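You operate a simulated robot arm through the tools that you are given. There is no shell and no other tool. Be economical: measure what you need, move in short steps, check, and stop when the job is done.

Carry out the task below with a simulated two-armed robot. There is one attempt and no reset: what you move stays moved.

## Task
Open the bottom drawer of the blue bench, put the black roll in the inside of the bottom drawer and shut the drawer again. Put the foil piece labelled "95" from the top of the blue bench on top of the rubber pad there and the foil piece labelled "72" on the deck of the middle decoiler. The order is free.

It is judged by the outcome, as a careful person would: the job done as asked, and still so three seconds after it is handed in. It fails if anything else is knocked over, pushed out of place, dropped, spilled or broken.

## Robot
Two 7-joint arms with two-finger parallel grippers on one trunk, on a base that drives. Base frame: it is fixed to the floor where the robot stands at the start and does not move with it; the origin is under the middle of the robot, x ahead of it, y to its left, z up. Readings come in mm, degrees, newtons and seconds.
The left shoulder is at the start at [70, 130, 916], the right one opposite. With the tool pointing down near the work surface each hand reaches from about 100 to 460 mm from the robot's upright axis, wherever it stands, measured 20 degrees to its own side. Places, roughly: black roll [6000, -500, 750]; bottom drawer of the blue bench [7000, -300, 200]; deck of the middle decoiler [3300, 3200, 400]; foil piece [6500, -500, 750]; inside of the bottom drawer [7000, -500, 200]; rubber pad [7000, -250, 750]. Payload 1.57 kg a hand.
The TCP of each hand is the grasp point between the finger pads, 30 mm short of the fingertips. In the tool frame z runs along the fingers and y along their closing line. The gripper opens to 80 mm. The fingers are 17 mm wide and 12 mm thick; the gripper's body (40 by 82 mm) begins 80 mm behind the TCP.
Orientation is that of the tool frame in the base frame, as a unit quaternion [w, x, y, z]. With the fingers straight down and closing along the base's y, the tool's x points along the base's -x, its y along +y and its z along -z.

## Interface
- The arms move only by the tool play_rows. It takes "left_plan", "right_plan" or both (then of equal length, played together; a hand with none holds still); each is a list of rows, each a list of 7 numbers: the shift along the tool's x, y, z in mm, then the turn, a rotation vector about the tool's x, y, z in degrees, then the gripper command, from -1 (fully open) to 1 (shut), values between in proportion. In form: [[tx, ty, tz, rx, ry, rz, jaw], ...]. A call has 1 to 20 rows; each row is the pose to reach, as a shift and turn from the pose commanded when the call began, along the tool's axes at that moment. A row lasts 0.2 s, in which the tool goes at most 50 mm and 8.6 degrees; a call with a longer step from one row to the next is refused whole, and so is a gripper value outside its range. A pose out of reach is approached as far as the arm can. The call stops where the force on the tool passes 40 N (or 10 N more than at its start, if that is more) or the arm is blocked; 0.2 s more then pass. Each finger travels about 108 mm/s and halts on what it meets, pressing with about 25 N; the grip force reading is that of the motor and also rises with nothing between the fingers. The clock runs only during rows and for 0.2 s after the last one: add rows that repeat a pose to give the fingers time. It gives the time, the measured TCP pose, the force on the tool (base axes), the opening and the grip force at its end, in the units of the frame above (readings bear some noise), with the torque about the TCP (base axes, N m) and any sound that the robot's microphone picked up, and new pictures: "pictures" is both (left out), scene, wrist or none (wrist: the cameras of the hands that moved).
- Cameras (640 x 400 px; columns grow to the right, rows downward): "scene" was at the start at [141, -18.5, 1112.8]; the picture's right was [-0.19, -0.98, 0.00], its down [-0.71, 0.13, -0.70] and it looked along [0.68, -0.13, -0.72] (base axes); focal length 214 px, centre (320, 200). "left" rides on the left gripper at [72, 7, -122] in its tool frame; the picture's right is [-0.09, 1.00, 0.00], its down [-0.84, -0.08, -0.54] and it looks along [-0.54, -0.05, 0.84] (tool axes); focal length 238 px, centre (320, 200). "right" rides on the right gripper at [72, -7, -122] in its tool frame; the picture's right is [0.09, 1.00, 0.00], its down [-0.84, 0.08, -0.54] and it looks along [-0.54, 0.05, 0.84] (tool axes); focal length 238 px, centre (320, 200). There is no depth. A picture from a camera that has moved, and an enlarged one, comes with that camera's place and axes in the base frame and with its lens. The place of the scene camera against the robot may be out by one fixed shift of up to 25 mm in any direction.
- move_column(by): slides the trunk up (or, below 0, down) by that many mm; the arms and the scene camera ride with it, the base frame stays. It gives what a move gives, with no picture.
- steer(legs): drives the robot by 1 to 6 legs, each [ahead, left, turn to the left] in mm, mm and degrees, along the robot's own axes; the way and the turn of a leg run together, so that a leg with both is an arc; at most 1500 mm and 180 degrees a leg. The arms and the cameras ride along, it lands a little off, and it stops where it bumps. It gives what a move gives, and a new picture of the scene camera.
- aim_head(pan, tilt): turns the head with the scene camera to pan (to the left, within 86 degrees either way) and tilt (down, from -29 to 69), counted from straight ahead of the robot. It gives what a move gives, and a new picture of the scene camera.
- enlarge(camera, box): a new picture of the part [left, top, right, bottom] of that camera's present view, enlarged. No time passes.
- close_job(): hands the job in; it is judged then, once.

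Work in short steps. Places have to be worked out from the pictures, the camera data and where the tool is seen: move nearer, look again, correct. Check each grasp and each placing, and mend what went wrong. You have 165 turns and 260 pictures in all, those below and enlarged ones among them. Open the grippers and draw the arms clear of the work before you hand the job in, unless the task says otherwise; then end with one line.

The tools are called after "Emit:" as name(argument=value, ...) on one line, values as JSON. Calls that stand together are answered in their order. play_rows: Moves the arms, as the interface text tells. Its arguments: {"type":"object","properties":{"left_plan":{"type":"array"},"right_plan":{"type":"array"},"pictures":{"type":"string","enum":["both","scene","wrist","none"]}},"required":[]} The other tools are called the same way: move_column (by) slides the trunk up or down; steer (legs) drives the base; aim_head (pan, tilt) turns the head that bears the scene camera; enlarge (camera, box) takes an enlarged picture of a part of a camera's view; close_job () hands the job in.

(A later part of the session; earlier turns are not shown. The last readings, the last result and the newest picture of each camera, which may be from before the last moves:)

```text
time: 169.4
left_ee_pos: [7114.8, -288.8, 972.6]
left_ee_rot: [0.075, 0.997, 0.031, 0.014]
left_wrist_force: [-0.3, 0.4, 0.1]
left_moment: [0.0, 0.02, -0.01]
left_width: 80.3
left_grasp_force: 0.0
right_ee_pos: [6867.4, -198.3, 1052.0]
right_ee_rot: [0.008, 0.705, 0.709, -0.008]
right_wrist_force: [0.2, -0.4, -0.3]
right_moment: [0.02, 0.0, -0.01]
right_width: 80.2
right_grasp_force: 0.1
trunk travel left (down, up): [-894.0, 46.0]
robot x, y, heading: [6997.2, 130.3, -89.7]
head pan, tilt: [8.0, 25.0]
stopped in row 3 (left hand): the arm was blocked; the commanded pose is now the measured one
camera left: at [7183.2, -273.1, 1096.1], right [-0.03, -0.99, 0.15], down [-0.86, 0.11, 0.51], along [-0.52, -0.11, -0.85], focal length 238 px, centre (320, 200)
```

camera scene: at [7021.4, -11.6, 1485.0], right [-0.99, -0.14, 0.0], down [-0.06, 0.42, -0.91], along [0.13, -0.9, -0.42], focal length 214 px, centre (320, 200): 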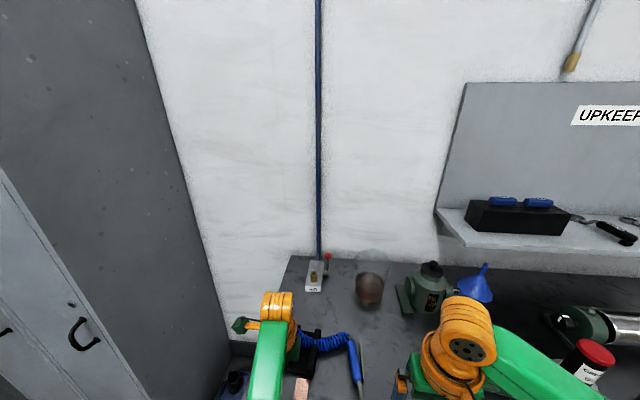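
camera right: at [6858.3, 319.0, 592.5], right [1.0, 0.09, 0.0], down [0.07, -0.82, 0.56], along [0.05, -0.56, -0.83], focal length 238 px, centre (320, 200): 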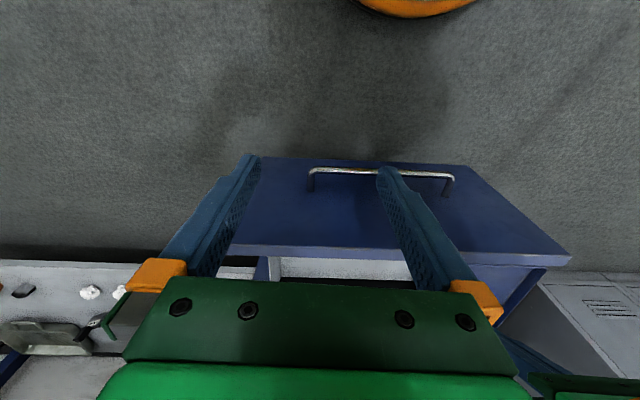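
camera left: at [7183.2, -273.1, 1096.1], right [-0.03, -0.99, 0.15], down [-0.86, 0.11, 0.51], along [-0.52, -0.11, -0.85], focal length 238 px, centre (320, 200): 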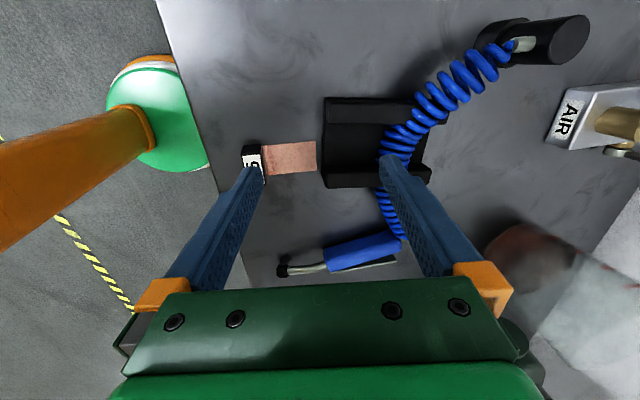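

The left arm stalls when it retracts; I'll keep it extended and use the base instead. Back the base 85 mm, straighten the hand, raise it, then lower the trunk.

Emit:
steer(legs=[[-85, 0, 0]])

Emit:
play_rows(left_plan=[[-5, 14, -14, 2.9, -0.5, 1.2, -1], [-10, 28, -28, 5.8, -1, 2.4, -1], [-16, 42, -42, 8.6, -1.6, 3.6, -1]], pictures="wrist")

```text
time: 170.5
left_ee_pos: [7114.4, -206.4, 970.2]
left_ee_rot: [0.072, 0.997, 0.029, 0.014]
left_wrist_force: [-0.6, 0.0, 0.0]
left_moment: [0.05, 0.03, -0.05]
left_width: 80.1
left_grasp_force: 0.0
right_ee_pos: [6865.8, -116.5, 1050.9]
right_ee_rot: [0.007, 0.707, 0.707, -0.006]
right_wrist_force: [1.3, -0.1, -0.4]
right_moment: [0.0, 0.0, -0.01]
right_width: 79.7
right_grasp_force: 0.1
trunk travel left (down, up): [-894.0, 46.0]
robot x, y, heading: [6999.1, 219.5, -89.7]
head pan, tilt: [8.0, 25.0]
camera scene: at [7020.9, 64.9, 1483.9], right [-0.99, -0.14, 0.0], down [-0.06, 0.42, -0.9], along [0.13, -0.9, -0.43], focal length 214 px, centre (320, 200)
```

scene: 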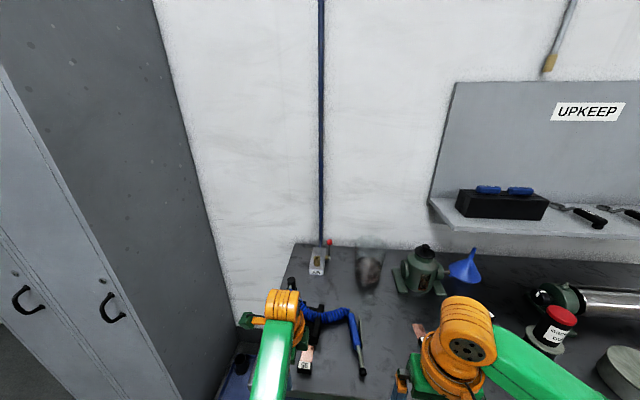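

```text
time: 171.3
left_ee_pos: [7100.1, -236.6, 1019.8]
left_ee_rot: [-0.001, 1.0, -0.003, -0.002]
left_wrist_force: [-1.0, -1.0, 0.1]
left_moment: [0.0, -0.01, -0.01]
left_width: 79.9
left_grasp_force: 0.2
right_ee_pos: [6865.5, -111.4, 1052.0]
right_ee_rot: [0.008, 0.706, 0.708, -0.008]
right_wrist_force: [0.5, -0.5, -0.1]
right_moment: [-0.02, -0.03, 0.03]
right_width: 79.9
right_grasp_force: 0.0
trunk travel left (down, up): [-894.0, 46.0]
robot x, y, heading: [6994.6, 219.8, -89.9]
head pan, tilt: [8.0, 25.0]
camera left: at [7171.8, -245.0, 1142.2], right [-0.1, -1.0, 0.0], down [-0.84, 0.08, 0.54], along [-0.54, 0.05, -0.84], focal length 238 px, centre (320, 200)
```

left: 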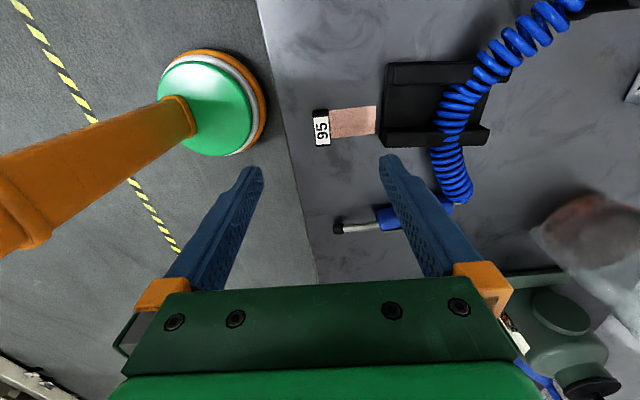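

Straight and well placed. Lower the trunk 95 mm and look.

Emit:
move_column(by=-95)

Emit:
play_rows(left_plan=[[-3, 3.5, 0, 0, 0, 0, -1], [-3, 3.5, 10, 0, 0, 0, -1]], pictures="wrist")

```text
time: 172.6
left_ee_pos: [7100.2, -239.0, 924.7]
left_ee_rot: [0.001, 1.0, -0.002, -0.001]
left_wrist_force: [-0.1, 0.1, 0.3]
left_moment: [0.05, -0.04, -0.04]
left_width: 80.2
left_grasp_force: 0.1
right_ee_pos: [6867.0, -112.0, 956.2]
right_ee_rot: [0.009, 0.706, 0.708, -0.008]
right_wrist_force: [0.6, -0.2, 0.7]
right_moment: [0.01, 0.02, -0.01]
right_width: 80.0
right_grasp_force: 0.1
trunk travel left (down, up): [-799.0, 141.0]
robot x, y, heading: [6997.2, 215.1, -90.0]
head pan, tilt: [8.0, 25.0]
```

```text
time: 173.2
left_ee_pos: [7096.7, -241.7, 914.3]
left_ee_rot: [0.001, 1.0, -0.003, -0.001]
left_wrist_force: [-0.6, -0.9, -0.5]
left_moment: [0.02, -0.04, 0.02]
left_width: 80.1
left_grasp_force: 0.1
right_ee_pos: [6868.0, -111.8, 957.6]
right_ee_rot: [0.008, 0.707, 0.708, -0.008]
right_wrist_force: [-0.6, 0.7, 0.9]
right_moment: [-0.01, -0.01, 0.03]
right_width: 80.1
right_grasp_force: 0.1
trunk travel left (down, up): [-799.0, 141.0]
robot x, y, heading: [6995.3, 216.3, -89.8]
head pan, tilt: [8.0, 25.0]
camera left: at [7169.0, -248.8, 1036.6], right [-0.1, -1.0, 0.0], down [-0.84, 0.08, 0.54], along [-0.54, 0.05, -0.84], focal length 238 px, centre (320, 200)
```

left: 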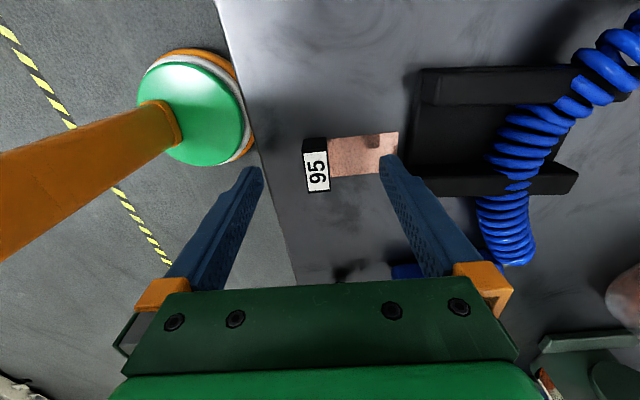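

Aligned. Descend 20 mm and close across the block.

Emit:
play_rows(left_plan=[[2, -2, 8, 0, 0, 0, -1], [2, -2, 15, 0, 0, 0, -1], [2, -2, 20, 0, 0, 0, -1], [2, -2, 20, 0, 0, 0, 1], [2, -2, 20, 0, 0, 0, 1], [2, -2, 20, 0, 0, 0, 1], [2, -2, 20, 0, 0, 0, 1], [2, -2, 20, 0, 0, 0, 1]], pictures="wrist")

```text
time: 175.0
left_ee_pos: [7098.7, -239.5, 894.7]
left_ee_rot: [0.0, 1.0, -0.002, -0.001]
left_wrist_force: [0.0, -0.5, 0.3]
left_moment: [0.03, -0.03, -0.03]
left_width: 16.8
left_grasp_force: 25.1
right_ee_pos: [6865.7, -113.0, 956.3]
right_ee_rot: [0.008, 0.706, 0.708, -0.008]
right_wrist_force: [-0.1, 0.6, -0.1]
right_moment: [0.0, -0.04, 0.01]
right_width: 80.2
right_grasp_force: 0.1
trunk travel left (down, up): [-799.0, 141.0]
robot x, y, heading: [6996.9, 216.8, -89.8]
head pan, tilt: [8.0, 25.0]
camera left: at [7170.6, -247.2, 1016.9], right [-0.1, -1.0, 0.0], down [-0.84, 0.08, 0.54], along [-0.54, 0.05, -0.84], focal length 238 px, centre (320, 200)
```

left: 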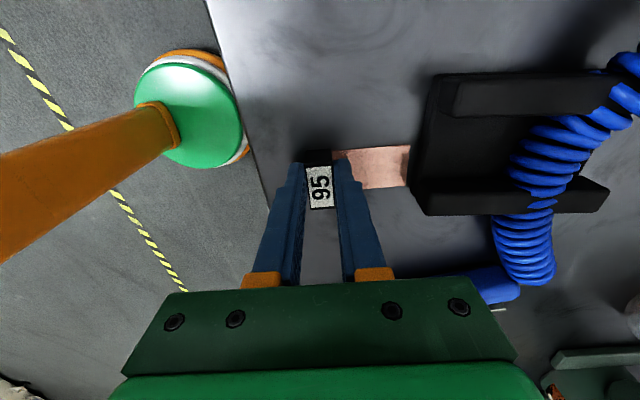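

"95" is gripped (17 mm). Lift 60 mm gently, then rotate the hand back 90°.

Emit:
play_rows(left_plan=[[0, 0, -4, 0, 0, 0, 1], [0, 0, -12, 0, 0, 0, 1], [0, 0, -24, 0, 0, 0, 1], [0, 0, -36, 0, 0, 0, 1], [0, 0, -48, 0, 0, 0, 1], [0, 0, -58, 0, 0, 0, 1], [0, 0, -60, 0, 0, 0, 1]], pictures="none")

Emit:
play_rows(left_plan=[[0, 0, 0, 0, 0, -6, 1], [0, 0, 0, 0, 0, -12, 1], [0, 0, 0, 0, 0, -18, 1], [0, 0, 0, 0, 0, -24, 1], [0, 0, 0, 0, 0, -30, 1], [0, 0, 0, 0, 0, -36, 1], [0, 0, 0, 0, 0, -42, 1], [0, 0, 0, 0, 0, -48, 1], [0, 0, 0, 0, 0, -54, 1], [0, 0, 0, 0, 0, -60, 1], [0, 0, 0, 0, 0, -66, 1], [0, 0, 0, 0, 0, -72, 1], [0, 0, 0, 0, 0, -78, 1], [0, 0, 0, 0, 0, -84, 1], [0, 0, 0, 0, 0, -90, 1]], pictures="wrist")

```text
time: 176.6
left_ee_pos: [7099.2, -239.4, 955.2]
left_ee_rot: [-0.001, 1.0, -0.002, 0.0]
left_wrist_force: [0.2, 0.7, -1.3]
left_moment: [-0.01, 0.01, -0.01]
left_width: 16.7
left_grasp_force: 24.6
right_ee_pos: [6865.8, -113.7, 957.0]
right_ee_rot: [0.008, 0.707, 0.708, -0.008]
right_wrist_force: [-0.8, -0.5, 0.3]
right_moment: [0.01, 0.01, 0.01]
right_width: 80.0
right_grasp_force: 0.1
trunk travel left (down, up): [-799.0, 141.0]
robot x, y, heading: [6997.3, 218.6, -90.0]
head pan, tilt: [8.0, 25.0]
```

```text
time: 179.8
left_ee_pos: [7099.9, -238.7, 955.6]
left_ee_rot: [0.0, 0.708, 0.706, 0.0]
left_wrist_force: [0.6, 0.8, -0.6]
left_moment: [0.0, 0.0, 0.01]
left_width: 16.8
left_grasp_force: 24.5
right_ee_pos: [6866.0, -112.0, 958.0]
right_ee_rot: [0.007, 0.706, 0.708, -0.008]
right_wrist_force: [-0.1, 0.2, 0.3]
right_moment: [0.06, 0.0, 0.01]
right_width: 79.9
right_grasp_force: 0.0
trunk travel left (down, up): [-799.0, 141.0]
robot x, y, heading: [6996.4, 215.0, -90.1]
head pan, tilt: [8.0, 25.0]
camera left: at [7106.4, -167.9, 1077.5], right [1.0, -0.09, 0.0], down [-0.08, -0.84, 0.54], along [-0.05, -0.54, -0.84], focal length 238 px, centre (320, 200)
```

left: 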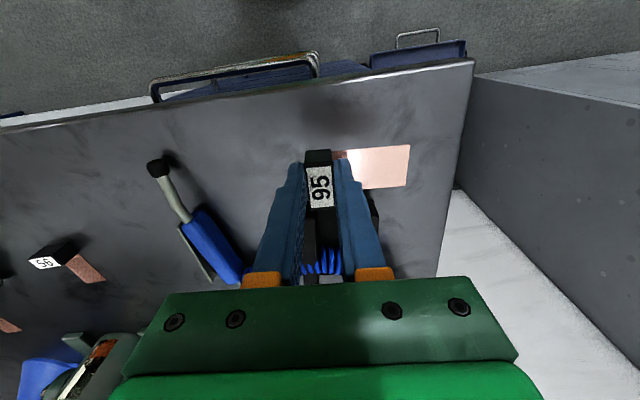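

Now the foil points to +x. I move the base to bring the piece over the rails.

Emit:
steer(legs=[[88, -17, 0]])

Emit:
enlarge(camera="left", box=[200, 80, 480, 280])

```text
time: 180.9
left_ee_pos: [7083.7, -325.4, 955.6]
left_ee_rot: [0.0, 0.708, 0.706, -0.001]
left_wrist_force: [-0.9, -0.7, 0.3]
left_moment: [0.01, -0.01, 0.01]
left_width: 17.0
left_grasp_force: 25.0
right_ee_pos: [6849.5, -198.8, 958.4]
right_ee_rot: [0.01, 0.706, 0.708, -0.01]
right_wrist_force: [-0.3, -0.9, 0.4]
right_moment: [0.02, 0.01, 0.01]
right_width: 80.1
right_grasp_force: 0.1
trunk travel left (down, up): [-799.0, 141.0]
robot x, y, heading: [6978.4, 125.1, -89.9]
head pan, tilt: [8.0, 25.0]
camera scene: at [7005.1, -13.3, 1390.1], right [-0.99, -0.14, 0.0], down [-0.06, 0.42, -0.91], along [0.13, -0.9, -0.42], focal length 214 px, centre (320, 200)
```

scene: 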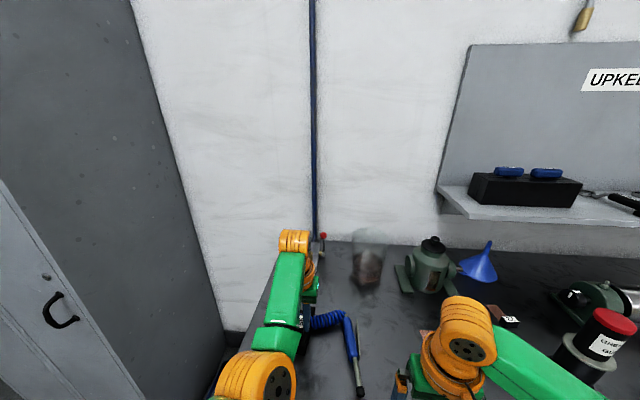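

```text
2.00 times, centred on (340, 180) of left
camera zoom: at [7090.6, -254.1, 1078.6], right [1.0, -0.1, 0.0], down [-0.08, -0.84, 0.54], along [-0.05, -0.54, -0.84], focal length 477 px, centre (280, 240)
```

zoom: 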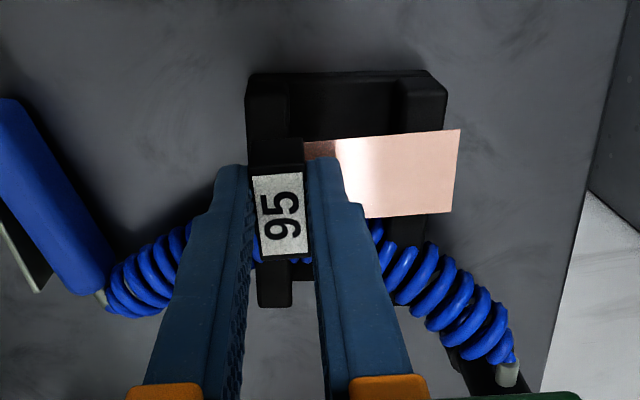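

The piece is over the rails (left rail x≈7080, right ≈7143, top z≈889). I fine-adjust and lower 29 mm.

Emit:
play_rows(left_plan=[[-3, -1, 4, 0, 0, 0, 1], [-5, -2, 11, 0, 0, 0, 1], [-5, -2, 18, 0, 0, 0, 1], [-5, -2, 24, 0, 0, 0, 1], [-5, -2, 28, 0, 0, 0, 1], [-5, -2, 28, 0, 0, 0, 1]], pictures="wrist")

```text
time: 182.3
left_ee_pos: [7079.5, -332.3, 928.1]
left_ee_rot: [0.0, 0.709, 0.706, -0.001]
left_wrist_force: [0.2, -2.7, 9.2]
left_moment: [-0.21, -0.05, -0.03]
left_width: 16.7
left_grasp_force: 24.9
right_ee_pos: [6849.7, -199.9, 957.2]
right_ee_rot: [0.009, 0.706, 0.708, -0.009]
right_wrist_force: [0.1, -0.2, -0.2]
right_moment: [0.02, -0.01, -0.01]
right_width: 80.1
right_grasp_force: 0.0
trunk travel left (down, up): [-799.0, 141.0]
robot x, y, heading: [6979.5, 126.8, -89.9]
head pan, tilt: [8.0, 25.0]
camera left: at [7087.0, -260.9, 1050.4], right [1.0, -0.1, 0.0], down [-0.08, -0.84, 0.54], along [-0.05, -0.54, -0.84], focal length 238 px, centre (320, 200)
```

left: 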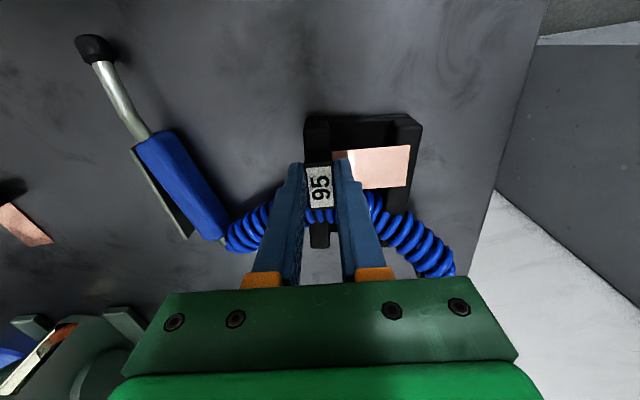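

Contact seems at the rear of the block (hose side). I lift slightly, shift 12 mm toward me by the base, and lower again.

Emit:
play_rows(left_plan=[[0, 0, -3, 0, 0, 0, 1], [0, 0, -6, 0, 0, 0, 1]], pictures="none")

Emit:
steer(legs=[[-13, 1, 0]])

Emit:
play_rows(left_plan=[[0, 0, 3, 0, 0, 0, 1], [0, 0, 6, 0, 0, 0, 1], [0, 0, 8, 0, 0, 0, 1], [0, 0, 8, 0, 0, 0, 1]], pictures="wrist")

```text
time: 182.9
left_ee_pos: [7082.0, -334.8, 933.5]
left_ee_rot: [-0.002, 0.708, 0.706, 0.0]
left_wrist_force: [0.7, 0.3, -0.4]
left_moment: [0.03, -0.02, -0.01]
left_width: 17.0
left_grasp_force: 25.0
right_ee_pos: [6850.6, -200.4, 956.8]
right_ee_rot: [0.008, 0.706, 0.708, -0.008]
right_wrist_force: [0.1, 0.4, 0.6]
right_moment: [0.01, 0.02, -0.03]
right_width: 80.1
right_grasp_force: 0.0
trunk travel left (down, up): [-799.0, 141.0]
robot x, y, heading: [6981.7, 128.7, -89.9]
head pan, tilt: [8.0, 25.0]
```

```text
time: 183.7
left_ee_pos: [7080.8, -322.6, 931.9]
left_ee_rot: [-0.002, 0.708, 0.706, 0.001]
left_wrist_force: [0.8, 0.3, -0.7]
left_moment: [0.06, 0.0, 0.0]
left_width: 16.7
left_grasp_force: 24.5
right_ee_pos: [6850.1, -191.2, 954.5]
right_ee_rot: [0.006, 0.706, 0.708, -0.007]
right_wrist_force: [0.1, -0.7, 0.3]
right_moment: [0.04, 0.01, 0.0]
right_width: 79.8
right_grasp_force: 0.0
trunk travel left (down, up): [-799.0, 141.0]
robot x, y, heading: [6982.2, 143.8, -89.7]
head pan, tilt: [8.0, 25.0]
camera scene: at [7005.2, -7.4, 1389.3], right [-0.99, -0.14, 0.0], down [-0.06, 0.42, -0.91], along [0.13, -0.9, -0.43], focal length 214 px, centre (320, 200)
```

scene: 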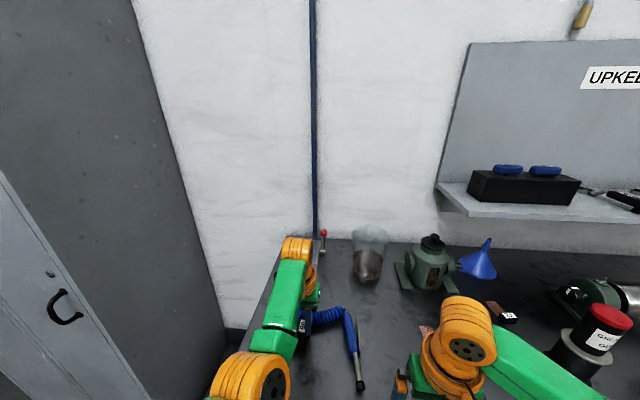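

```text
time: 184.7
left_ee_pos: [7080.6, -318.6, 928.8]
left_ee_rot: [0.002, 0.709, 0.706, -0.003]
left_wrist_force: [2.7, -6.7, 24.1]
left_moment: [-0.24, -0.12, -0.02]
left_width: 17.1
left_grasp_force: 25.6
right_ee_pos: [6849.9, -185.8, 957.3]
right_ee_rot: [0.008, 0.706, 0.709, -0.009]
right_wrist_force: [0.2, 0.4, 0.4]
right_moment: [-0.01, 0.01, -0.01]
right_width: 80.1
right_grasp_force: 0.3
trunk travel left (down, up): [-799.0, 141.0]
robot x, y, heading: [6976.3, 143.1, -89.8]
head pan, tilt: [8.0, 25.0]
camera left: at [7088.3, -246.9, 1049.6], right [1.0, -0.1, 0.0], down [-0.08, -0.83, 0.55], along [-0.05, -0.54, -0.84], focal length 238 px, centre (320, 200)
```

left: 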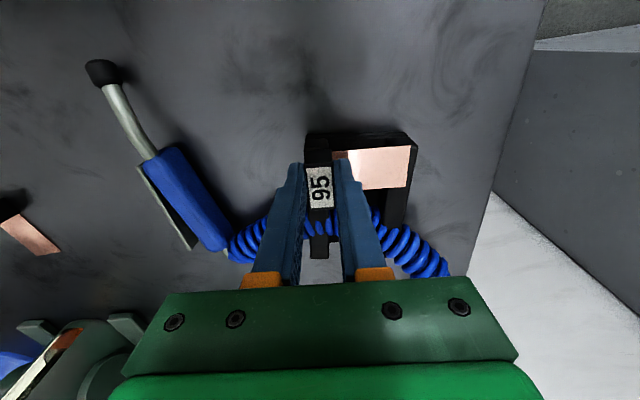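

Solid contact on the rail now. I relax 1.5 mm and open slowly.

Emit:
play_rows(left_plan=[[0, 0, -1.5, 0, 0, 0, 1], [0, 0, -1.5, 0, 0, 0, 0.5], [0, 0, -1.5, 0, 0, 0, 0.2], [0, 0, -1.5, 0, 0, 0, -0.1], [0, 0, -1.5, 0, 0, 0, -0.1], [0, 0, -1.5, 0, 0, 0, -0.1]], pictures="wrist")

```text
time: 186.1
left_ee_pos: [7082.4, -320.4, 927.7]
left_ee_rot: [-0.001, 0.708, 0.706, -0.001]
left_wrist_force: [-0.7, -0.4, 0.1]
left_moment: [0.02, -0.01, 0.01]
left_width: 43.9
left_grasp_force: 0.0
right_ee_pos: [6849.7, -188.8, 957.0]
right_ee_rot: [0.008, 0.706, 0.708, -0.008]
right_wrist_force: [0.3, -0.4, 0.5]
right_moment: [0.01, 0.01, -0.03]
right_width: 80.0
right_grasp_force: 0.1
trunk travel left (down, up): [-799.0, 141.0]
robot x, y, heading: [6977.0, 144.8, -89.6]
head pan, tilt: [8.0, 25.0]
camera left: at [7088.6, -248.5, 1049.4], right [1.0, -0.1, 0.0], down [-0.08, -0.84, 0.54], along [-0.05, -0.54, -0.84], focal length 238 px, centre (320, 200)
```

left: 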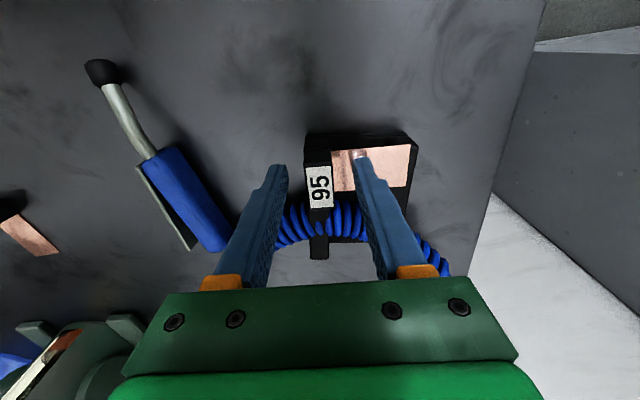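

The piece stays put. I raise the hand straight up and check.

Emit:
play_rows(left_plan=[[0, 0, -8, 0, 0, 0, -0.1], [0, 0, -25, 0, 0, 0, -0.1], [0, 0, -50, 0, 0, 0, -0.1], [0, 0, -75, 0, 0, 0, -0.5]], pictures="wrist")

Emit:
enlarge(camera="left", box=[240, 80, 480, 280])

```text
time: 187.1
left_ee_pos: [7080.9, -323.3, 1000.9]
left_ee_rot: [-0.001, 0.709, 0.705, 0.0]
left_wrist_force: [0.0, -0.3, 0.9]
left_moment: [0.0, -0.03, 0.0]
left_width: 60.0
left_grasp_force: 0.0
left hand out of reach, approached as far as the arm can: row 4
right_ee_pos: [6851.7, -187.3, 957.1]
right_ee_rot: [0.008, 0.705, 0.709, -0.009]
right_wrist_force: [0.9, 0.1, 0.4]
right_moment: [0.0, -0.01, -0.03]
right_width: 80.2
right_grasp_force: 0.1
trunk travel left (down, up): [-799.0, 141.0]
robot x, y, heading: [6983.8, 142.5, -89.9]
head pan, tilt: [8.0, 25.0]
camera left: at [7087.6, -252.1, 1123.0], right [1.0, -0.1, 0.0], down [-0.08, -0.84, 0.54], along [-0.05, -0.54, -0.84], focal length 238 px, centre (320, 200)
```

left: 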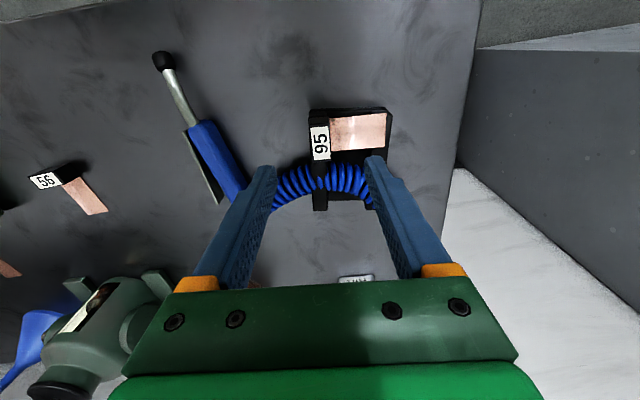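

```text
2.00 times, centred on (360, 180) of left
camera zoom: at [7087.6, -252.1, 1123.0], right [1.0, -0.1, 0.0], down [-0.08, -0.84, 0.54], along [-0.05, -0.54, -0.84], focal length 477 px, centre (240, 240)
```

zoom: 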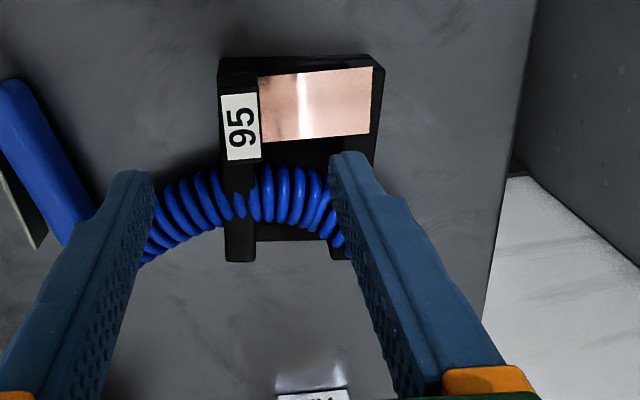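

"95" lies stably on the saddle. Next "72": back off and drive right.

Emit:
steer(legs=[[-230, 0, 0], [0, -330, 0]])

Emit:
aim_head(pan=0, tilt=45)

```text
time: 190.6
left_ee_pos: [6750.3, -97.7, 1000.5]
left_ee_rot: [-0.002, 0.708, 0.706, 0.0]
left_wrist_force: [-0.5, 0.0, 1.3]
left_moment: [0.01, 0.0, 0.0]
left_width: 59.9
left_grasp_force: 0.1
right_ee_pos: [6519.6, 37.5, 957.2]
right_ee_rot: [0.008, 0.705, 0.709, -0.009]
right_wrist_force: [0.8, -0.8, 0.7]
right_moment: [0.0, -0.01, -0.02]
right_width: 79.8
right_grasp_force: 0.1
trunk travel left (down, up): [-799.0, 141.0]
robot x, y, heading: [6649.8, 365.9, -89.9]
head pan, tilt: [8.0, 25.0]
camera scene: at [6674.3, 221.6, 1389.7], right [-0.99, -0.14, 0.0], down [-0.06, 0.42, -0.91], along [0.13, -0.9, -0.42], focal length 214 px, centre (320, 200)
```

scene: 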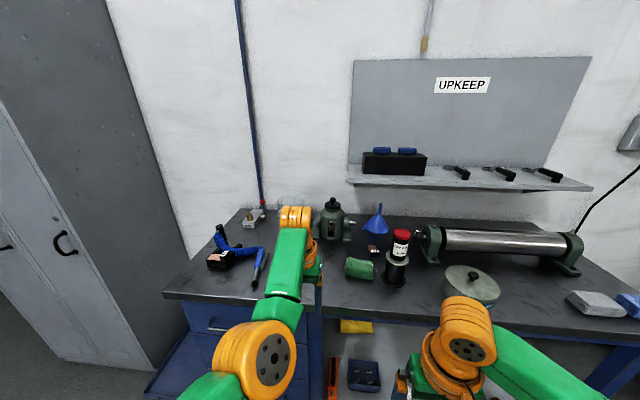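

```text
time: 191.4
left_ee_pos: [6747.6, -97.5, 1000.3]
left_ee_rot: [-0.002, 0.707, 0.707, -0.001]
left_wrist_force: [-0.1, -0.5, 0.1]
left_moment: [0.05, 0.01, -0.02]
left_width: 60.1
left_grasp_force: 0.0
right_ee_pos: [6519.0, 35.5, 957.5]
right_ee_rot: [0.008, 0.705, 0.709, -0.008]
right_wrist_force: [0.8, 0.3, -0.1]
right_moment: [0.01, 0.01, 0.0]
right_width: 80.2
right_grasp_force: 0.0
trunk travel left (down, up): [-799.0, 141.0]
robot x, y, heading: [6651.4, 368.7, -89.6]
head pan, tilt: [0.0, 45.0]
camera scene: at [6659.3, 231.6, 1359.2], right [-1.0, 0.0, 0.0], down [0.0, 0.71, -0.71], along [0.0, -0.71, -0.71], focal length 214 px, centre (320, 200)
```

scene: 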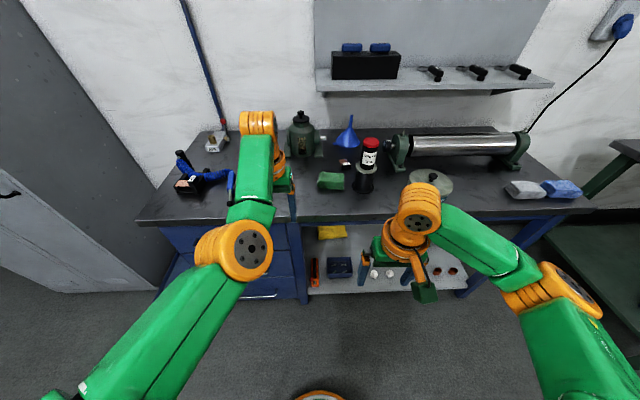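

"72" is around (6550,-398), behind the green cloth and grease gun. I shift the right hand left and up, then drive forward.

Emit:
play_rows(right_plan=[[0, 30, -25, 0, 0, 0, -1], [0, 60, -50, 0, 0, 0, -1], [0, 85, -70, 0, 0, 0, -1]], pictures="none")

Emit:
steer(legs=[[290, 0, 0]])

Emit:
enlarge(camera="right", box=[0, 0, 640, 400])

```text
time: 192.2
left_ee_pos: [6749.6, -96.9, 1000.4]
left_ee_rot: [-0.001, 0.707, 0.707, 0.0]
left_wrist_force: [-0.2, -0.5, 0.1]
left_moment: [-0.01, -0.01, 0.0]
left_width: 59.6
left_grasp_force: 0.1
right_ee_pos: [6602.9, 39.4, 1028.1]
right_ee_rot: [0.007, 0.705, 0.709, -0.009]
right_wrist_force: [0.9, 0.0, 0.2]
right_moment: [0.01, -0.02, 0.0]
right_width: 79.8
right_grasp_force: 0.1
trunk travel left (down, up): [-799.0, 141.0]
robot x, y, heading: [6645.9, 367.3, -89.5]
head pan, tilt: [0.0, 45.0]
```

```text
time: 194.2
left_ee_pos: [6751.8, -387.5, 1001.4]
left_ee_rot: [-0.001, 0.707, 0.707, 0.001]
left_wrist_force: [-0.4, -0.7, 0.2]
left_moment: [0.03, 0.01, -0.01]
left_width: 59.8
left_grasp_force: 0.0
right_ee_pos: [6604.0, -250.1, 1028.2]
right_ee_rot: [0.009, 0.705, 0.709, -0.008]
right_wrist_force: [0.0, 0.2, -0.2]
right_moment: [0.0, 0.01, -0.02]
right_width: 80.2
right_grasp_force: 0.0
trunk travel left (down, up): [-799.0, 141.0]
robot x, y, heading: [6649.8, 73.4, -89.7]
head pan, tilt: [0.0, 45.0]
camera scene: at [6661.5, -57.0, 1359.4], right [-1.0, -0.01, 0.0], down [0.0, 0.71, -0.71], along [0.0, -0.71, -0.71], focal length 214 px, centre (320, 200)
```

scene: 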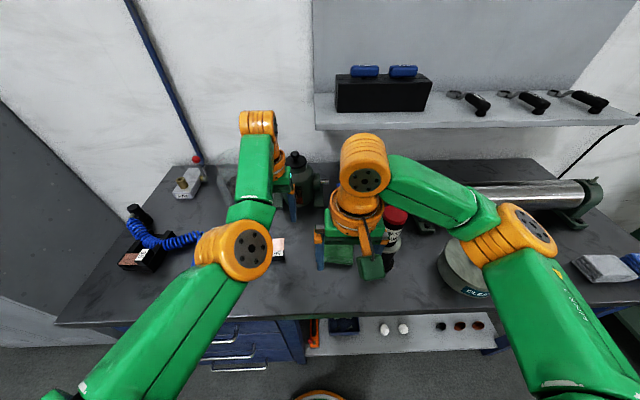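

```text
1.00 times, centred on (320, 200) of right (not enlarged: the box is as wide or as high as the picture)
camera zoom: at [6596.4, -174.9, 1148.9], right [0.99, 0.1, 0.0], down [0.08, -0.82, 0.56], along [0.05, -0.56, -0.83], focal length 238 px, centre (320, 200)
```

zoom: 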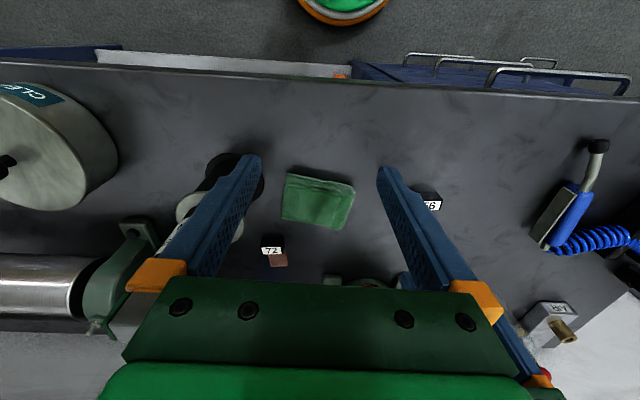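

"72" is at about (6546,-457). I rotate the right hand 90° (camera to the +x side, away from the grease gun).

Emit:
play_rows(right_plan=[[0, 0, 0, 0, 0, 8.2, -1], [0, 0, 0, 0, 0, 16.4, -1], [0, 0, 0, 0, 0, 24.6, -1], [0, 0, 0, 0, 0, 32.8, -1], [0, 0, 0, 0, 0, 41, -1], [0, 0, 0, 0, 0, 49.2, -1], [0, 0, 0, 0, 0, 57.4, -1], [0, 0, 0, 0, 0, 65.6, -1], [0, 0, 0, 0, 0, 73.8, -1], [0, 0, 0, 0, 0, 82, -1], [0, 0, 0, 0, 0, 90, -1]], pictures="wrist")

```text
time: 196.6
left_ee_pos: [6750.1, -388.1, 1000.3]
left_ee_rot: [-0.001, 0.707, 0.707, 0.0]
left_wrist_force: [-0.6, -0.2, 0.7]
left_moment: [0.0, 0.01, 0.01]
left_width: 60.1
left_grasp_force: 0.1
right_ee_pos: [6603.2, -257.5, 1027.5]
right_ee_rot: [0.011, 1.0, 0.003, 0.0]
right_wrist_force: [-0.5, -1.0, -0.1]
right_moment: [-0.02, 0.03, -0.02]
right_width: 80.0
right_grasp_force: 0.0
right hand out of reach, approached as far as the arm can: row 11
trunk travel left (down, up): [-799.0, 141.0]
robot x, y, heading: [6647.9, 74.4, -89.7]
head pan, tilt: [0.0, 45.0]
camera right: at [6674.5, -248.3, 1149.9], right [0.1, -0.99, 0.02], down [-0.84, -0.07, 0.54], along [-0.54, -0.07, -0.84], focal length 238 px, centre (320, 200)
```

right: 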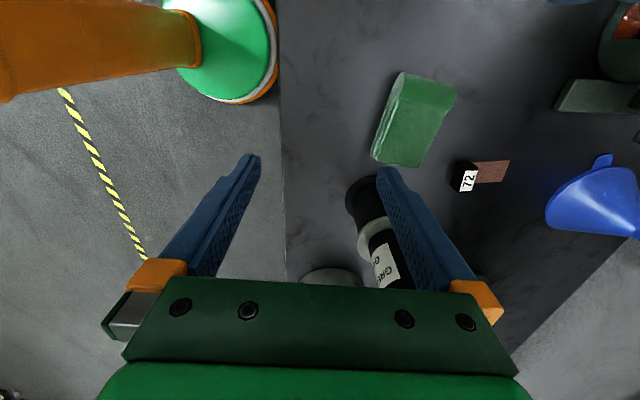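

Position confirmed (6549,-457). I drive 60 mm closer and extend the right hand.

Emit:
steer(legs=[[58, 0, 0]])

Emit:
play_rows(right_plan=[[0, 40, 0, 0, 0, 0, -1], [0, 80, 0, 0, 0, 0, -1], [0, 115, 0, 0, 0, 0, -1], [0, 142, 0, 0, 0, 0, -1], [-27, 142, 0, 0, 0, 0, -1], [-54, 142, 0, 0, 0, 0, -1], [-54, 142, 0, 0, 0, 0, -1]], pictures="wrist")

```text
time: 197.6
left_ee_pos: [6751.5, -439.7, 1003.5]
left_ee_rot: [0.001, 0.707, 0.707, -0.002]
left_wrist_force: [0.2, -0.2, 0.4]
left_moment: [-0.05, -0.02, -0.02]
left_width: 60.1
left_grasp_force: 0.1
right_ee_pos: [6604.4, -308.5, 1029.8]
right_ee_rot: [0.014, 1.0, 0.005, 0.0]
right_wrist_force: [0.7, 0.9, 0.2]
right_moment: [-0.07, -0.01, 0.01]
right_width: 80.2
right_grasp_force: 0.0
trunk travel left (down, up): [-799.0, 141.0]
robot x, y, heading: [6649.8, 21.3, -89.8]
head pan, tilt: [0.0, 45.0]
camera scene: at [6661.8, -108.7, 1359.9], right [-1.0, -0.01, 0.0], down [0.0, 0.7, -0.71], along [0.0, -0.71, -0.7], focal length 214 px, centre (320, 200)
```

scene: 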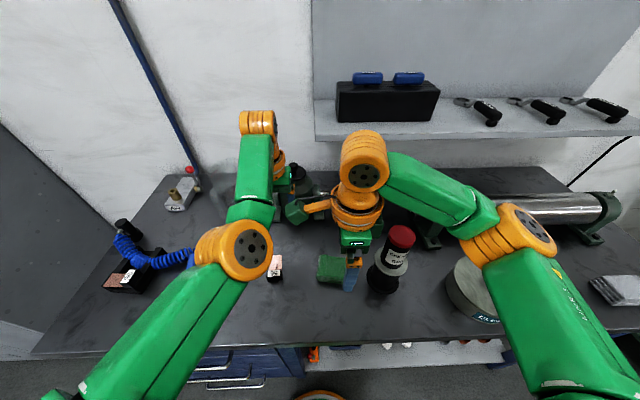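

```text
time: 199.2
left_ee_pos: [6752.6, -445.6, 1001.1]
left_ee_rot: [-0.001, 0.707, 0.707, 0.0]
left_wrist_force: [-0.5, 0.1, -0.6]
left_moment: [-0.02, 0.03, 0.01]
left_width: 60.2
left_grasp_force: 0.0
right_ee_pos: [6550.2, -455.4, 1030.8]
right_ee_rot: [0.011, 1.0, 0.005, -0.001]
right_wrist_force: [-0.3, 0.4, 0.7]
right_moment: [0.02, 0.0, 0.03]
right_width: 80.0
right_grasp_force: 0.2
right hand out of reach, approached as far as the arm can: row 4
trunk travel left (down, up): [-799.0, 141.0]
robot x, y, heading: [6645.1, 20.1, -89.4]
head pan, tilt: [0.0, 45.0]
camera right: at [6622.4, -445.2, 1152.9], right [0.1, -0.99, 0.02], down [-0.84, -0.07, 0.54], along [-0.54, -0.07, -0.84], focal length 238 px, centre (320, 200)
```

right: 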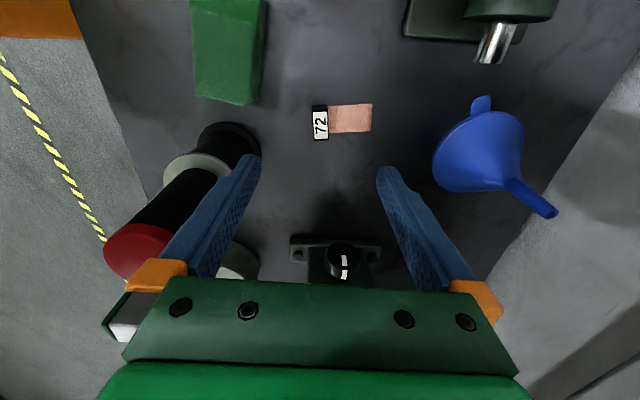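

Well over "72". Lower the trunk 60 and the arm the rest in steps.

Emit:
move_column(by=-60)

Emit:
play_rows(right_plan=[[0, 2, 20, 0, 0, 0, -1], [0, 2, 40, 0, 0, 0, -1], [0, 2, 55, 0, 0, 0, -1]], pictures="wrist")

```text
time: 200.2
left_ee_pos: [6751.4, -445.0, 939.9]
left_ee_rot: [-0.001, 0.707, 0.707, -0.001]
left_wrist_force: [0.0, -0.5, 0.0]
left_moment: [0.01, 0.04, 0.0]
left_width: 60.3
left_grasp_force: 0.0
right_ee_pos: [6549.5, -455.0, 971.3]
right_ee_rot: [0.011, 1.0, 0.004, 0.001]
right_wrist_force: [0.5, -1.2, -0.2]
right_moment: [0.02, -0.02, -0.01]
right_width: 79.9
right_grasp_force: 0.1
trunk travel left (down, up): [-739.0, 201.0]
robot x, y, heading: [6645.7, 19.2, -89.4]
head pan, tilt: [0.0, 45.0]
```

```text
time: 201.0
left_ee_pos: [6751.6, -444.8, 939.6]
left_ee_rot: [-0.001, 0.708, 0.707, 0.0]
left_wrist_force: [-0.5, -1.0, -0.1]
left_moment: [0.0, 0.04, -0.04]
left_width: 60.2
left_grasp_force: 0.1
right_ee_pos: [6550.5, -457.9, 915.6]
right_ee_rot: [0.012, 1.0, 0.004, 0.0]
right_wrist_force: [0.1, -0.3, -0.8]
right_moment: [-0.02, 0.03, 0.01]
right_width: 79.8
right_grasp_force: 0.1
trunk travel left (down, up): [-739.0, 201.0]
robot x, y, heading: [6645.4, 15.6, -89.7]
head pan, tilt: [0.0, 45.0]
camera right: at [6622.3, -447.7, 1037.4], right [0.1, -0.99, 0.02], down [-0.84, -0.07, 0.54], along [-0.54, -0.07, -0.84], focal length 238 px, centre (320, 200)
```

right: 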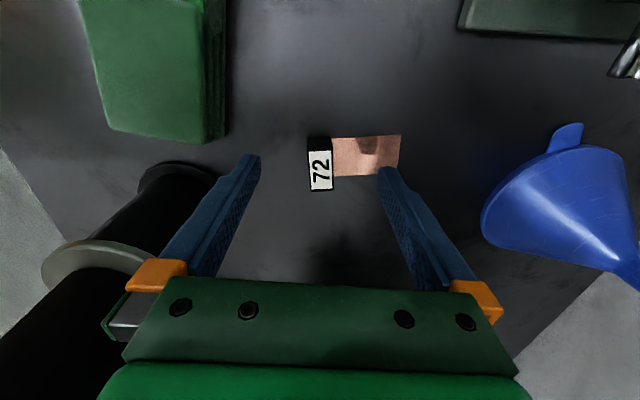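

Descend and close on "72".

Emit:
play_rows(right_plan=[[-1, 0, 8, 0, 0, 0, -1], [-1, 0, 16, 0, 0, 0, -1], [-1, 0, 21, 0, 0, 0, -1], [-1, 0, 21, 0, 0, 0, 1], [-1, 0, 21, 0, 0, 0, 1], [-1, 0, 21, 0, 0, 0, 1], [-1, 0, 21, 0, 0, 0, 1], [-1, 0, 21, 0, 0, 0, 1]], pictures="wrist")

```text
time: 203.0
left_ee_pos: [6753.7, -433.4, 946.2]
left_ee_rot: [0.003, 0.707, 0.707, -0.006]
left_wrist_force: [-0.1, -0.6, 0.0]
left_moment: [0.05, 0.0, -0.01]
left_width: 59.9
left_grasp_force: 0.1
right_ee_pos: [6552.2, -452.4, 914.9]
right_ee_rot: [0.033, 0.999, 0.004, -0.001]
right_wrist_force: [1.1, -1.5, 0.9]
right_moment: [0.03, 0.11, -0.01]
right_width: 0.0
right_grasp_force: 21.1
trunk travel left (down, up): [-739.0, 201.0]
robot x, y, heading: [6652.0, 19.1, -89.6]
head pan, tilt: [0.0, 45.0]
stopped in row 8 (right hand): the arm was blocked; the commanded pose is now the measured one
camera right: at [6623.8, -436.6, 1035.8], right [0.1, -0.99, 0.07], down [-0.84, -0.05, 0.55], along [-0.54, -0.11, -0.83], focal length 238 px, centre (320, 200)
```

right: 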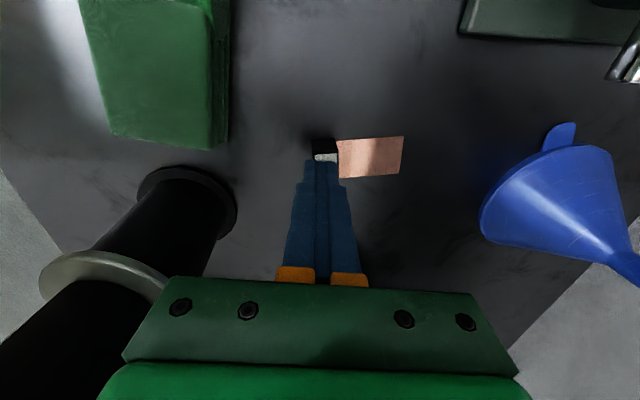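

The arm got blocked (something under the forearm/elbow). I raise the trunk at once and look.

Emit:
move_column(by=50)

Emit:
aim_head(pan=-10, tilt=50)

```text
time: 203.9
left_ee_pos: [6751.3, -445.9, 989.5]
left_ee_rot: [-0.002, 0.707, 0.708, 0.0]
left_wrist_force: [0.2, -0.5, 0.5]
left_moment: [0.03, -0.01, 0.01]
left_width: 60.0
left_grasp_force: 0.0
right_ee_pos: [6548.1, -460.5, 950.4]
right_ee_rot: [0.017, 1.0, 0.004, 0.0]
right_wrist_force: [0.4, -0.1, 0.4]
right_moment: [0.03, -0.02, -0.03]
right_width: 0.1
right_grasp_force: 21.1
trunk travel left (down, up): [-789.0, 151.0]
robot x, y, heading: [6651.7, 18.0, -89.6]
head pan, tilt: [0.0, 45.0]
```

```text
time: 204.6
left_ee_pos: [6750.1, -445.1, 989.8]
left_ee_rot: [-0.001, 0.707, 0.707, -0.001]
left_wrist_force: [0.1, -0.1, -0.3]
left_moment: [0.03, -0.01, -0.01]
left_width: 60.0
left_grasp_force: 0.1
right_ee_pos: [6549.0, -460.6, 949.7]
right_ee_rot: [0.018, 1.0, 0.005, 0.0]
right_wrist_force: [-0.7, -0.2, 0.2]
right_moment: [0.03, 0.0, 0.03]
right_width: 0.1
right_grasp_force: 21.1
trunk travel left (down, up): [-789.0, 151.0]
robot x, y, heading: [6649.1, 19.9, -89.7]
head pan, tilt: [-10.0, 50.0]
camera scene: at [6648.0, -110.8, 1342.1], right [-0.99, 0.17, 0.0], down [0.13, 0.76, -0.64], along [-0.11, -0.63, -0.77], focal length 214 px, centre (320, 200)
```

scene: 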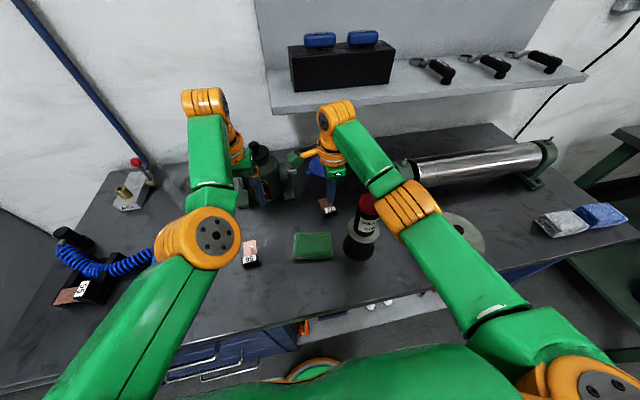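

The right elbow had touched the grease gun's cap (gun still upright). I'll use the left arm from further right instead. Raise, back off.

Emit:
move_column(by=130)

Emit:
steer(legs=[[-240, 0, 0]])

Emit:
play_rows(right_plan=[[0, -40, 0, 0, 0, 0, -1], [0, -80, 0, 0, 0, 0, -1], [0, -120, 0, 0, 0, 0, -1], [0, -150, 0, 0, 0, 0, -1]], pictures="scene")

```text
time: 206.2
left_ee_pos: [6751.6, -444.0, 1120.4]
left_ee_rot: [-0.002, 0.707, 0.707, 0.001]
left_wrist_force: [-0.3, -0.2, 1.0]
left_moment: [-0.05, 0.01, 0.02]
left_width: 60.0
left_grasp_force: 0.0
right_ee_pos: [6548.4, -461.2, 1079.5]
right_ee_rot: [0.017, 1.0, 0.004, 0.0]
right_wrist_force: [0.2, 0.0, -0.4]
right_moment: [0.0, 0.01, -0.01]
right_width: 0.0
right_grasp_force: 21.1
trunk travel left (down, up): [-919.0, 21.0]
robot x, y, heading: [6651.3, 20.4, -89.7]
head pan, tilt: [-10.0, 50.0]
```

```text
time: 208.0
left_ee_pos: [6751.2, -201.6, 1118.9]
left_ee_rot: [-0.002, 0.705, 0.709, 0.001]
left_wrist_force: [0.5, -0.8, 0.5]
left_moment: [0.01, -0.03, 0.02]
left_width: 59.8
left_grasp_force: 0.0
right_ee_pos: [6549.0, -218.9, 1078.3]
right_ee_rot: [0.015, 1.0, 0.007, 0.001]
right_wrist_force: [-0.1, 0.0, -0.7]
right_moment: [0.0, 0.0, 0.01]
right_width: 0.2
right_grasp_force: 21.2
trunk travel left (down, up): [-919.0, 21.0]
robot x, y, heading: [6648.1, 264.1, -89.5]
head pan, tilt: [-10.0, 50.0]
camera scene: at [6646.8, 131.1, 1471.8], right [-0.99, 0.16, 0.0], down [0.12, 0.76, -0.64], along [-0.1, -0.63, -0.77], focal length 214 px, centre (320, 200)
```

scene: 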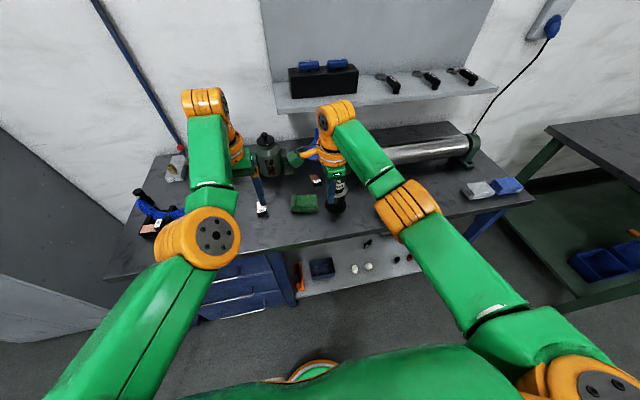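

```text
time: 209.0
left_ee_pos: [6750.2, -196.2, 1122.2]
left_ee_rot: [0.0, 0.705, 0.709, -0.001]
left_wrist_force: [-0.3, 0.1, -0.8]
left_moment: [-0.01, 0.0, 0.02]
left_width: 60.1
left_grasp_force: 0.1
right_ee_pos: [6546.0, -64.7, 1074.5]
right_ee_rot: [0.018, 1.0, 0.007, 0.0]
right_wrist_force: [0.1, -0.4, -0.2]
right_moment: [0.04, 0.01, -0.02]
right_width: 80.2
right_grasp_force: 0.0
trunk travel left (down, up): [-919.0, 21.0]
robot x, y, heading: [6646.4, 269.1, -89.5]
head pan, tilt: [-10.0, 50.0]
camera scene: at [6646.6, 137.0, 1472.4], right [-0.99, 0.16, 0.0], down [0.12, 0.76, -0.64], along [-0.1, -0.63, -0.77], focal length 214 px, centre (320, 200)
```

scene: 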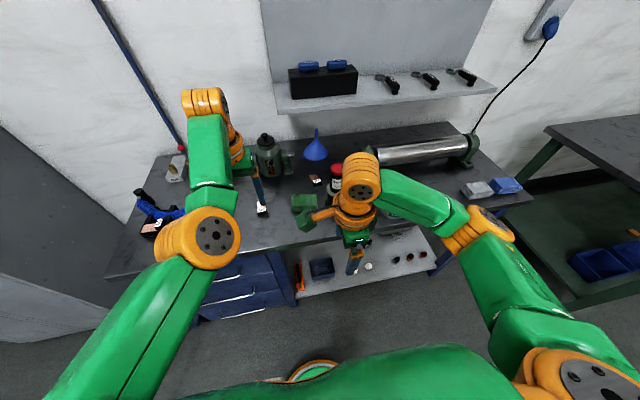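

I drive right 200 mm and rotate the left hand 90°.

Emit:
steer(legs=[[0, -200, 0]])

Emit:
play_rows(left_plan=[[0, 0, 0, 0, 0, 8.2, -1], [0, 0, 0, 0, 0, 16.4, -1], [0, 0, 0, 0, 0, 24.6, -1], [0, 0, 0, 0, 0, 32.8, -1], [0, 0, 0, 0, 0, 41, -1], [0, 0, 0, 0, 0, 49.2, -1], [0, 0, 0, 0, 0, 57.4, -1], [0, 0, 0, 0, 0, 65.6, -1], [0, 0, 0, 0, 0, 73.8, -1], [0, 0, 0, 0, 0, 82, -1], [0, 0, 0, 0, 0, 90, -1]], pictures="none")

Emit:
steer(legs=[[180, 0, 0]])

Emit:
enlarge(camera="left", box=[0, 0, 640, 400])

```text
time: 210.6
left_ee_pos: [6561.1, -199.5, 1120.6]
left_ee_rot: [-0.002, 0.704, 0.71, -0.001]
left_wrist_force: [0.3, -1.3, -0.7]
left_moment: [-0.04, 0.03, 0.0]
left_width: 60.0
left_grasp_force: 0.0
right_ee_pos: [6356.7, -68.9, 1075.5]
right_ee_rot: [0.018, 1.0, 0.009, -0.001]
right_wrist_force: [0.1, 0.0, 1.1]
right_moment: [0.01, 0.05, -0.01]
right_width: 80.1
right_grasp_force: 0.0
trunk travel left (down, up): [-919.0, 21.0]
robot x, y, heading: [6451.3, 262.5, -88.9]
head pan, tilt: [-10.0, 50.0]
camera scene: at [6456.6, 133.1, 1472.3], right [-0.99, 0.16, 0.0], down [0.12, 0.76, -0.64], along [-0.1, -0.63, -0.77], focal length 214 px, centre (320, 200)
```

scene: 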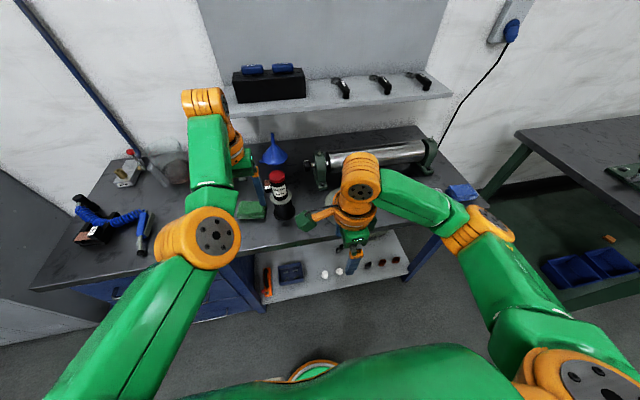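

```text
time: 213.0
left_ee_pos: [6557.2, -201.6, 1120.6]
left_ee_rot: [-0.001, 1.0, 0.004, -0.001]
left_wrist_force: [-0.2, -0.4, -0.6]
left_moment: [0.03, 0.01, 0.01]
left_width: 80.1
left_grasp_force: 0.1
right_ee_pos: [6352.4, -68.4, 1073.8]
right_ee_rot: [0.018, 1.0, 0.009, -0.001]
right_wrist_force: [0.6, -0.1, -0.7]
right_moment: [-0.01, -0.03, 0.03]
right_width: 80.0
right_grasp_force: 0.0
trunk travel left (down, up): [-919.0, 21.0]
robot x, y, heading: [6452.6, 260.4, -89.0]
head pan, tilt: [-10.0, 50.0]
```

```text
time: 214.5
left_ee_pos: [6560.1, -374.5, 1122.7]
left_ee_rot: [0.001, 1.0, 0.005, -0.002]
left_wrist_force: [0.2, 0.0, 0.8]
left_moment: [-0.05, -0.01, 0.01]
left_width: 79.9
left_grasp_force: 0.0
right_ee_pos: [6354.4, -242.4, 1076.0]
right_ee_rot: [0.019, 1.0, 0.008, 0.0]
right_wrist_force: [-0.2, 0.8, -1.0]
right_moment: [-0.04, -0.02, 0.02]
right_width: 79.7
right_grasp_force: 0.0
trunk travel left (down, up): [-919.0, 21.0]
robot x, y, heading: [6453.7, 84.5, -89.2]
head pan, tilt: [-10.0, 50.0]
camera scene: at [6454.1, -38.3, 1472.7], right [-0.99, 0.16, 0.0], down [0.12, 0.75, -0.65], along [-0.1, -0.64, -0.76], focal length 214 px, centre (320, 200)
```

scene: 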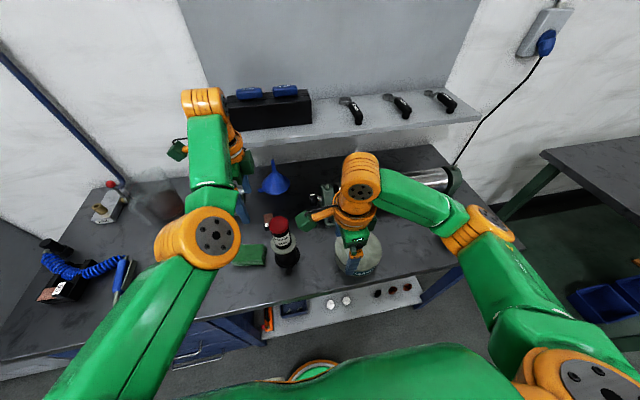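

```text
1.00 times, centred on (320, 200) of left (not enlarged: the box is as wide or as high as the picture)
camera zoom: at [6632.0, -379.6, 1244.1], right [-0.08, -1.0, 0.0], down [-0.84, 0.07, 0.54], along [-0.54, 0.04, -0.84], focal length 238 px, centre (320, 200)
```

zoom: 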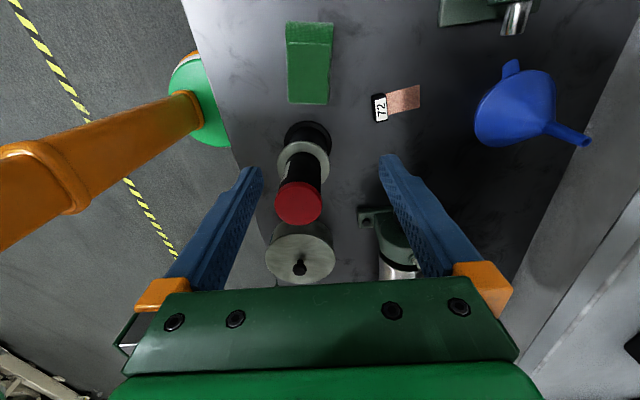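

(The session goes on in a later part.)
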